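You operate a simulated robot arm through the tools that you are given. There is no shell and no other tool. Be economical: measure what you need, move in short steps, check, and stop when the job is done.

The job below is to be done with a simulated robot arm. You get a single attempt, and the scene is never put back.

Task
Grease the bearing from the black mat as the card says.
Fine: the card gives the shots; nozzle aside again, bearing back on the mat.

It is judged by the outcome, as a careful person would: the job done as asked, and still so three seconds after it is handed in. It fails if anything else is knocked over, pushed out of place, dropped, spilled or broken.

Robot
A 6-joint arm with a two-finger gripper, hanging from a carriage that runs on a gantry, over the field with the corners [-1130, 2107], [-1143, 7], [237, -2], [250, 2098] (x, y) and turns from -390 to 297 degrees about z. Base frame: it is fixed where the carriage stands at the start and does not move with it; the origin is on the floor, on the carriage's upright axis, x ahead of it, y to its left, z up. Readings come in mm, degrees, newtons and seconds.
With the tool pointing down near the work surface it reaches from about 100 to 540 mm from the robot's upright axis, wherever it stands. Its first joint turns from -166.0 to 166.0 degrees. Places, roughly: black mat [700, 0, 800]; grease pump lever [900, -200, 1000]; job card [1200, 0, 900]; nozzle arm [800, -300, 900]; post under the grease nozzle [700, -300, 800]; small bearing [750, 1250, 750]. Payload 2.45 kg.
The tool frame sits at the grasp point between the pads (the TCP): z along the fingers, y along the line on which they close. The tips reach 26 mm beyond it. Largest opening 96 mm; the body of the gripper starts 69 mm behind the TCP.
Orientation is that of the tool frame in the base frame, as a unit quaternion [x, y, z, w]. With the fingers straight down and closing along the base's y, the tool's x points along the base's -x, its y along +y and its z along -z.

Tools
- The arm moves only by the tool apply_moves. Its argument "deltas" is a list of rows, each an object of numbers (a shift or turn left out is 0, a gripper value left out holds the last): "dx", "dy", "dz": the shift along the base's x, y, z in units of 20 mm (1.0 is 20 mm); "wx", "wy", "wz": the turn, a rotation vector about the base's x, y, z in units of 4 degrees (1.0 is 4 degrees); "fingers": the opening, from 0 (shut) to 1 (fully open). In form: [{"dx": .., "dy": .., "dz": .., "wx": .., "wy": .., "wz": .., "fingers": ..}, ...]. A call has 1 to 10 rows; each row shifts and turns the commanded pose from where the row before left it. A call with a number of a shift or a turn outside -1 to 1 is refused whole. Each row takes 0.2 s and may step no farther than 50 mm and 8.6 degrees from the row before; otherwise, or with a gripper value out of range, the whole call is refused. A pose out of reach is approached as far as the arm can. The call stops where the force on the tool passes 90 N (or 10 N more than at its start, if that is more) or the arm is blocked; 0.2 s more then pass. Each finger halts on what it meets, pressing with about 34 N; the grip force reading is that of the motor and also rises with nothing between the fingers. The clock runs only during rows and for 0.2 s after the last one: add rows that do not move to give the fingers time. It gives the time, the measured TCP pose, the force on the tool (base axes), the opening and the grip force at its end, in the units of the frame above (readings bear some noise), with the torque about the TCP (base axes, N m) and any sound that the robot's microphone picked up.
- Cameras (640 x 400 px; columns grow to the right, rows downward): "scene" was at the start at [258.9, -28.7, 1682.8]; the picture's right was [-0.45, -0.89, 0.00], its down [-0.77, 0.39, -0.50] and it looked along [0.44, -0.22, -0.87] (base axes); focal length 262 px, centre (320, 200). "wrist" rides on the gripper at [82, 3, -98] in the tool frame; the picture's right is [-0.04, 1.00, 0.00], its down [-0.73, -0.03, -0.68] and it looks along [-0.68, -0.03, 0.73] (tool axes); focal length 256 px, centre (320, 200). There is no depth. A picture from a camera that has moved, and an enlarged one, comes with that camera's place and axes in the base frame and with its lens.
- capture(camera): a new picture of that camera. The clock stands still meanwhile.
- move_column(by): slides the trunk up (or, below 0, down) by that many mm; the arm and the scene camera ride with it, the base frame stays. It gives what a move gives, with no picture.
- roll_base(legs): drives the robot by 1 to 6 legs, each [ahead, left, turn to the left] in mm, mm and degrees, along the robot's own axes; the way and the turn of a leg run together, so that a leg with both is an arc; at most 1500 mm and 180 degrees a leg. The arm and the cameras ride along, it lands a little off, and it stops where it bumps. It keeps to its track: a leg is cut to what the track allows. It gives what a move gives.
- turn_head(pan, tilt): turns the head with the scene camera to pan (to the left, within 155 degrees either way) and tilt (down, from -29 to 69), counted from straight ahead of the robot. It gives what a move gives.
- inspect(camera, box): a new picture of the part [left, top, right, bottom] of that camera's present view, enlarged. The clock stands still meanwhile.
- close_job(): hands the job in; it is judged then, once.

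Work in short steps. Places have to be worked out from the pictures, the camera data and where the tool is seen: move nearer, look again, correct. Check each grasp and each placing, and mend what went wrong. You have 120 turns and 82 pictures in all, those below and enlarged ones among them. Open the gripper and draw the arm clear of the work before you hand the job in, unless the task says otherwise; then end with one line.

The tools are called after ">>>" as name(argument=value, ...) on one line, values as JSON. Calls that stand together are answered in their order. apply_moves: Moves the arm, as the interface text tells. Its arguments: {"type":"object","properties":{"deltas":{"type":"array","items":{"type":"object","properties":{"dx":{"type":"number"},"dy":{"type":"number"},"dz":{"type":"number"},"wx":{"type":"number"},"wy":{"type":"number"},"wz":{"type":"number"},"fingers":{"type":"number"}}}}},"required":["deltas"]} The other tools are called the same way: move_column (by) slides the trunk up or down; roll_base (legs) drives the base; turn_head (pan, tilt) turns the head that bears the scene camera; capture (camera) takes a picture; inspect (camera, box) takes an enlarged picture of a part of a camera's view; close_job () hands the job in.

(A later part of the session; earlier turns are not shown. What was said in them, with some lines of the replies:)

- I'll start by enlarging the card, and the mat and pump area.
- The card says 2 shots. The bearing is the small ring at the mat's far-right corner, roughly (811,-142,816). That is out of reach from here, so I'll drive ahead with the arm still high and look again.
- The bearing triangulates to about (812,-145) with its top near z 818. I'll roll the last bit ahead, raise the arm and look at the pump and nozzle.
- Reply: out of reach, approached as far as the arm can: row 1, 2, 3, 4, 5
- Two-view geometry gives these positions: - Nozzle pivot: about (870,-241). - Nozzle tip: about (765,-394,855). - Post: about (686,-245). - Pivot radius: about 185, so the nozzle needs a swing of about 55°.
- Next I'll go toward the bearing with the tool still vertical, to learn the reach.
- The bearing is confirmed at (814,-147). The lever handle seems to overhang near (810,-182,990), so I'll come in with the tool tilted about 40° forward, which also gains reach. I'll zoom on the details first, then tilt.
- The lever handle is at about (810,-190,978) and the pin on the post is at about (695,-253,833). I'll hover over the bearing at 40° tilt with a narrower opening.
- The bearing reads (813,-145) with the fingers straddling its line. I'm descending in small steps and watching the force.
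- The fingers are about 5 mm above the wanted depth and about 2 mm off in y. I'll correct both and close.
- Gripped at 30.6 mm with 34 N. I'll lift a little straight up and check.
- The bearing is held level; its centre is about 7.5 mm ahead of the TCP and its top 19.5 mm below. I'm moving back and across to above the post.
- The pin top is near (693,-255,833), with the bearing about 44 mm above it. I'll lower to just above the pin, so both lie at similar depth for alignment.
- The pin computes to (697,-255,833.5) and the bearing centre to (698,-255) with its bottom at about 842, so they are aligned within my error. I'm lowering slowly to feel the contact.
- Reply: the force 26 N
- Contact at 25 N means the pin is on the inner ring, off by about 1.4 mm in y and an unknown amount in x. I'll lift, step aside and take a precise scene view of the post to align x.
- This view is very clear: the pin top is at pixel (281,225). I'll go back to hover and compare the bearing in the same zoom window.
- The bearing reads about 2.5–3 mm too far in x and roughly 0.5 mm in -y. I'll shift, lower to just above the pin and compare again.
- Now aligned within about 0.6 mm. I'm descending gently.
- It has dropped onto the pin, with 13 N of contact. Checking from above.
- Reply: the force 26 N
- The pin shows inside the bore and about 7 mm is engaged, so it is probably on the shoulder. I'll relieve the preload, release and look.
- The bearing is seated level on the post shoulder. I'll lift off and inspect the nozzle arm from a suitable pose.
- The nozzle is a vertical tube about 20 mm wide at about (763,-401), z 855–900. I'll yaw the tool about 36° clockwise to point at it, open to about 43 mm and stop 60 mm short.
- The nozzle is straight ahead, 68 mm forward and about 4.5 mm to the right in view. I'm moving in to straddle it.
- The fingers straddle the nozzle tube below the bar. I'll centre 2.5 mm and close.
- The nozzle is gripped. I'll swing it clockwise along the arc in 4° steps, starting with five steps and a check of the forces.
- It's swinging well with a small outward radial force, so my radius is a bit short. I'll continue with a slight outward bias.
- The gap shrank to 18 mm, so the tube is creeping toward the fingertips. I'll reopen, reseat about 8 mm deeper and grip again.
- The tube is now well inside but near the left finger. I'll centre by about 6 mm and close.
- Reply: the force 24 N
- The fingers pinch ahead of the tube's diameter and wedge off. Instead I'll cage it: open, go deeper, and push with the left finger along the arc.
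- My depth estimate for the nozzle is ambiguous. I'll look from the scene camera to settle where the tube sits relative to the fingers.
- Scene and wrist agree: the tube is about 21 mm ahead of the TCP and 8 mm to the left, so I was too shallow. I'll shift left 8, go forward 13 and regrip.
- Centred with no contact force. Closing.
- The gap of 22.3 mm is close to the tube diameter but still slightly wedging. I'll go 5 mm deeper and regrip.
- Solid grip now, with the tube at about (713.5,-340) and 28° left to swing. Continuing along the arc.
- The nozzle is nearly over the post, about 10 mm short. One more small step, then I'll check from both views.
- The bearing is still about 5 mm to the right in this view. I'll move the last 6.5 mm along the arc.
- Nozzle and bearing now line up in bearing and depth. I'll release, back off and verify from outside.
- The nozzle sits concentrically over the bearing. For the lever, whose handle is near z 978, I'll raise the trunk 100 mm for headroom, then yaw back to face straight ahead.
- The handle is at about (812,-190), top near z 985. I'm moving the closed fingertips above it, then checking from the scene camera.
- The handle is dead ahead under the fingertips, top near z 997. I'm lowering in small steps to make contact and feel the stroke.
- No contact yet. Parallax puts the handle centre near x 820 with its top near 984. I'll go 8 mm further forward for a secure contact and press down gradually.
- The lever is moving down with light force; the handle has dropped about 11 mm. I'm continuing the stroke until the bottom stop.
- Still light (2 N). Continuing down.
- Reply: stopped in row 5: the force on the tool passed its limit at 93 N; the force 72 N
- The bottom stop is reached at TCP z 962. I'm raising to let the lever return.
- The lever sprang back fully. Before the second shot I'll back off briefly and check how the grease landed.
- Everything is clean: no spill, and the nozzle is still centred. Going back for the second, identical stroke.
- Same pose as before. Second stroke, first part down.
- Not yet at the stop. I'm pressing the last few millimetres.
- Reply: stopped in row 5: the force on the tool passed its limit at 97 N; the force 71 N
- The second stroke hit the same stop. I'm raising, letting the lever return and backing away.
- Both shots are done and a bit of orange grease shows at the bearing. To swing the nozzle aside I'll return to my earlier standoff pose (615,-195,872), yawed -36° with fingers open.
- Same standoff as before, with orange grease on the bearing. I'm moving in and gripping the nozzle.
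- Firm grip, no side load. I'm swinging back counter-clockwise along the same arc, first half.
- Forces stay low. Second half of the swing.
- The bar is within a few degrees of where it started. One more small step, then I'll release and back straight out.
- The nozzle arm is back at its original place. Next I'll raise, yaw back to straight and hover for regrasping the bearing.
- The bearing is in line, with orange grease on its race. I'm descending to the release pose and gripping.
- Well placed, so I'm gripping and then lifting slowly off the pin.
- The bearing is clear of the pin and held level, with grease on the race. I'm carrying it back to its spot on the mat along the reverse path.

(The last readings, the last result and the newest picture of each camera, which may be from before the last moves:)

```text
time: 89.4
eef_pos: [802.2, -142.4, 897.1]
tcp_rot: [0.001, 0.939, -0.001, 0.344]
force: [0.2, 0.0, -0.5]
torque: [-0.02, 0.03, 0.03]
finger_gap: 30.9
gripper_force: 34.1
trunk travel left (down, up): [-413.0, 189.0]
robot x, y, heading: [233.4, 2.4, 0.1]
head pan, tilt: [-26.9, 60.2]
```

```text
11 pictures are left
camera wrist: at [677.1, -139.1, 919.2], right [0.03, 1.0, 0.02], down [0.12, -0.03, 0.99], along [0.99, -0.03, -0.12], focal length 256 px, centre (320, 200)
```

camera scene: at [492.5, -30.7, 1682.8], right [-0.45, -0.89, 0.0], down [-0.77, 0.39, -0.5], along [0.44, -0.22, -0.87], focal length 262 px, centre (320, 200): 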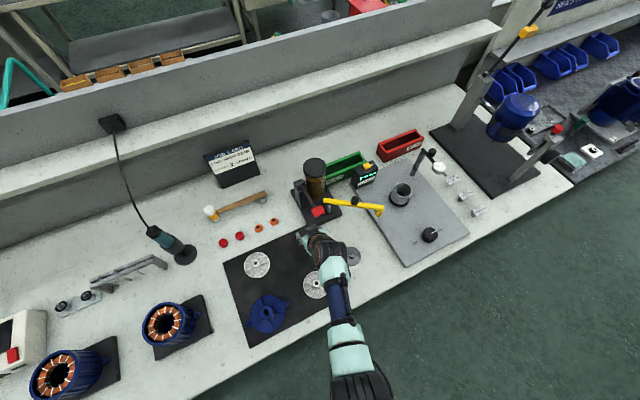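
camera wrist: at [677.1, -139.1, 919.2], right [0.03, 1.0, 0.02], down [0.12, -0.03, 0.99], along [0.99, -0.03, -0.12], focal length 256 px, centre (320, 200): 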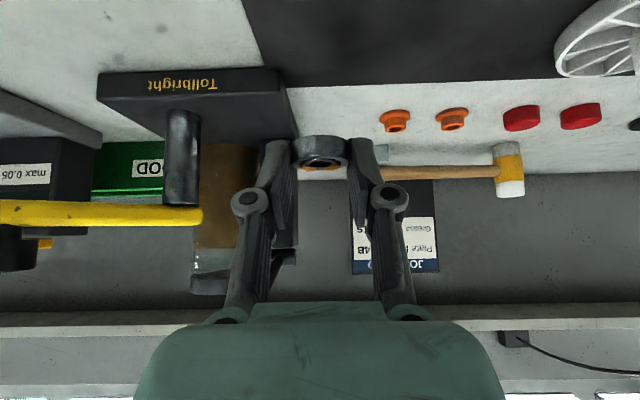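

Over the mat. I'm lowering to just above it, nudged 5 mm further inside.

>>> apply_moves(deltas=[{"dz": -0.7, "dy": 0.25}, {"dz": -0.7}, {"dz": -0.6}, {"dz": -0.5}, {"dz": -0.4}, {}])

>>> apply_moves(deltas=[{"dz": -0.08}, {"dz": -0.06}, {}])

>>> inspect(camera="wrist", box=[240, 60, 400, 188])

```text
time: 90.8
eef_pos: [801.2, -137.4, 838.8]
tcp_rot: [0.001, 0.939, -0.002, 0.344]
force: [-0.9, 0.2, 0.2]
torque: [-0.01, -0.01, -0.02]
finger_gap: 30.5
gripper_force: 34.2
trunk travel left (down, up): [-413.0, 189.0]
robot x, y, heading: [233.7, -0.1, -0.0]
head pan, tilt: [-26.9, 60.2]
```

```text
time: 91.6
eef_pos: [801.3, -138.7, 835.7]
tcp_rot: [0.001, 0.939, -0.002, 0.345]
force: [-0.3, -0.5, -0.4]
torque: [-0.03, 0.0, -0.03]
finger_gap: 30.7
gripper_force: 33.8
trunk travel left (down, up): [-413.0, 189.0]
robot x, y, heading: [235.5, 1.6, -0.1]
head pan, tilt: [-26.9, 60.2]
```

```text
3.12 times, centred on (320, 124) of wrist
camera zoom: at [676.7, -134.1, 858.8], right [0.03, 1.0, 0.02], down [0.12, -0.03, 0.99], along [0.99, -0.03, -0.12], focal length 800 px, centre (320, 438)
```

zoom: 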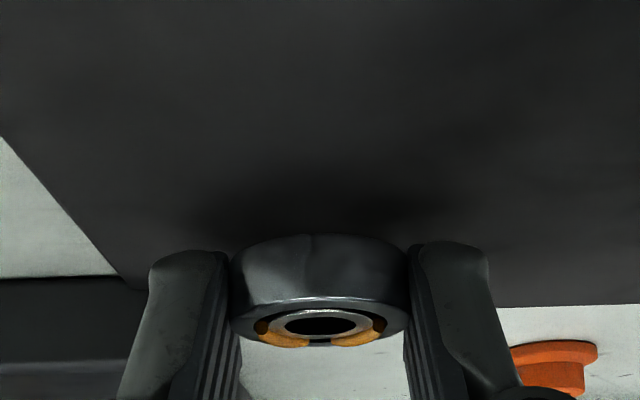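

No contact force yet, so I'll lower further in 1 mm steps until it touches.

>>> apply_moves(deltas=[{"dz": -0.05}, {"dz": -0.05}, {}])

```text
time: 92.4
eef_pos: [801.7, -138.9, 833.4]
tcp_rot: [0.0, 0.939, -0.001, 0.344]
force: [-0.4, -0.4, -0.1]
torque: [0.03, -0.05, -0.02]
finger_gap: 30.5
gripper_force: 34.7
trunk travel left (down, up): [-413.0, 189.0]
robot x, y, heading: [229.1, -0.7, 0.2]
head pan, tilt: [-26.9, 60.2]
```

>>> apply_moves(deltas=[{"dz": -0.04}, {"dz": -0.04}, {"dz": -0.04}, {}])

```text
time: 93.4
eef_pos: [802.3, -138.1, 831.8]
tcp_rot: [0.001, 0.938, -0.002, 0.345]
force: [0.1, 0.2, -1.3]
torque: [0.0, 0.01, -0.01]
finger_gap: 30.6
gripper_force: 33.9
trunk travel left (down, up): [-413.0, 189.0]
robot x, y, heading: [235.0, -3.4, 0.2]
head pan, tilt: [-26.9, 60.2]
```

Still free, so I'm continuing in small steps.

>>> apply_moves(deltas=[{"dz": -0.05}, {"dz": -0.05}, {"dz": -0.05}, {}])

>>> inspect(camera="wrist", box=[240, 60, 400, 188])

```text
time: 94.4
eef_pos: [802.0, -137.8, 830.8]
tcp_rot: [0.001, 0.938, -0.002, 0.346]
force: [-30.3, 7.2, 58.6]
torque: [0.55, 0.36, 0.26]
finger_gap: 30.8
gripper_force: 34.2
trunk travel left (down, up): [-413.0, 189.0]
robot x, y, heading: [233.4, -1.7, 0.3]
head pan, tilt: [-26.9, 60.2]
```

```text
3.12 times, centred on (320, 124) of wrist
camera zoom: at [677.4, -134.1, 853.3], right [0.03, 1.0, 0.02], down [0.12, -0.03, 0.99], along [0.99, -0.03, -0.12], focal length 800 px, centre (320, 438)
```

zoom: 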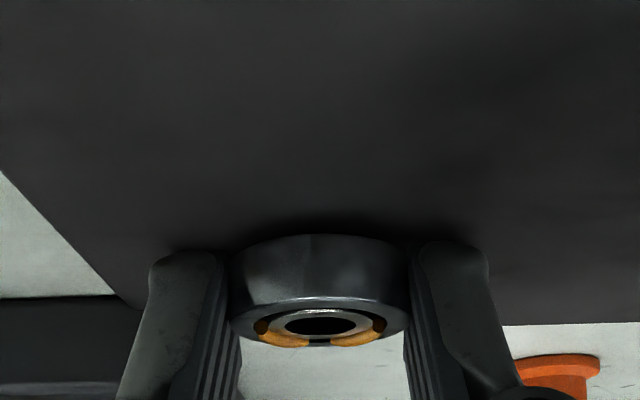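

It's on the mat, pressing with 59 N. I'll relieve about 1.5 mm, release and check.

>>> apply_moves(deltas=[{"dz": 0.07}, {}, {"fingers": 0.34}, {"fingers": 0.42}, {"fingers": 0.48}, {}])

>>> inspect(camera="wrist", box=[240, 60, 400, 188])

```text
time: 95.8
eef_pos: [801.5, -138.7, 829.7]
tcp_rot: [0.0, 0.939, 0.0, 0.344]
force: [3.9, -0.2, 4.3]
torque: [0.01, -0.16, 0.01]
finger_gap: 47.0
gripper_force: 0.2
trunk travel left (down, up): [-413.0, 189.0]
robot x, y, heading: [232.4, -5.2, -0.1]
head pan, tilt: [-26.9, 60.2]
```

```text
3.12 times, centred on (320, 124) of wrist
camera zoom: at [677.5, -133.8, 852.6], right [0.03, 1.0, 0.02], down [0.12, -0.03, 0.99], along [0.99, -0.03, -0.12], focal length 800 px, centre (320, 438)
```

zoom: 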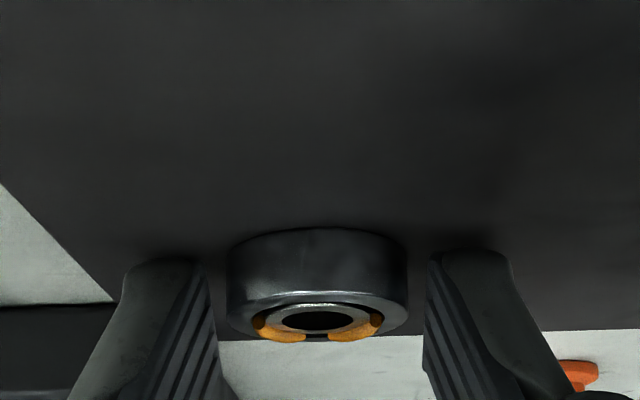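

Released; the bearing stands on the mat. I'm lifting straight up and retreating clear, then a final look.

>>> apply_moves(deltas=[{"dz": 0.4}, {"dz": 0.8}, {"dz": 1}, {"dz": 1}, {"dx": -1}, {"dx": -1, "fingers": 1}, {"dx": -1}, {"dx": -1}, {"dx": -1}, {"dx": -1}])

>>> apply_moves(deltas=[{"dx": -1}, {"dx": -1}, {"dx": -1}, {"dx": -1}, {}])

>>> capture(camera="scene")

>>> inspect(camera="scene", box=[270, 200, 370, 280])

```text
time: 98.0
eef_pos: [682.5, -137.8, 894.2]
tcp_rot: [0.0, 0.939, -0.001, 0.344]
force: [0.3, 0.7, 0.4]
torque: [0.01, 0.03, 0.02]
finger_gap: 96.1
gripper_force: 0.1
trunk travel left (down, up): [-413.0, 189.0]
robot x, y, heading: [231.8, -2.0, -0.1]
head pan, tilt: [-26.9, 60.2]
```

```text
time: 99.2
eef_pos: [602.5, -138.1, 893.6]
tcp_rot: [0.0, 0.939, -0.002, 0.344]
force: [-0.4, 0.0, 0.8]
torque: [0.01, -0.06, 0.02]
finger_gap: 96.0
gripper_force: 0.0
trunk travel left (down, up): [-413.0, 189.0]
robot x, y, heading: [230.2, -1.6, -0.1]
head pan, tilt: [-26.9, 60.2]
```

```text
7 pictures are left
camera scene: at [491.2, -30.2, 1682.8], right [-0.45, -0.89, 0.0], down [-0.77, 0.39, -0.5], along [0.44, -0.22, -0.87], focal length 262 px, centre (320, 200)
```

scene: 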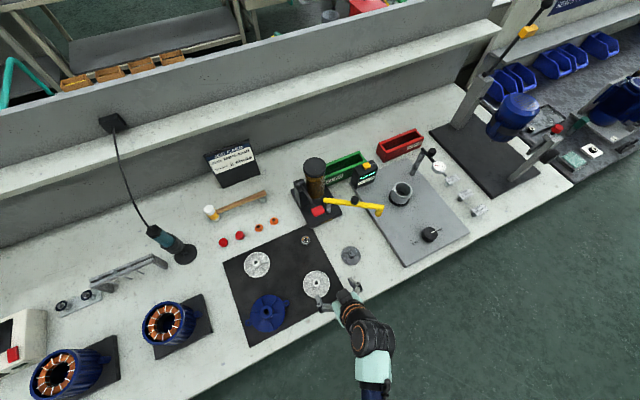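

```text
5.00 times, centred on (320, 240) of scene
camera zoom: at [491.2, -30.2, 1682.8], right [-0.45, -0.89, 0.0], down [-0.77, 0.39, -0.5], along [0.44, -0.22, -0.87], focal length 1308 px, centre (320, 0)
```

zoom: 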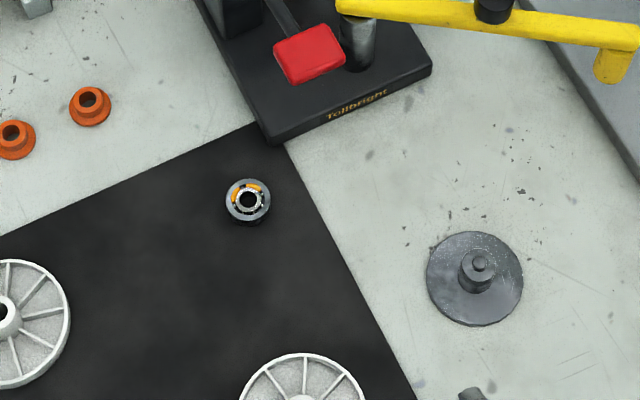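

The bearing lies flat on the mat with two orange grease dabs, the nozzle is aside, the lever is up and nothing else has moved. The arm is open and clear, so I'm handing in.

>>> close_job()

```text
The job is handed in.
```

The bearing got its 2 shots as the card says and is back on the black mat, the nozzle is swung aside to where it started, and nothing was spilled or knocked over.
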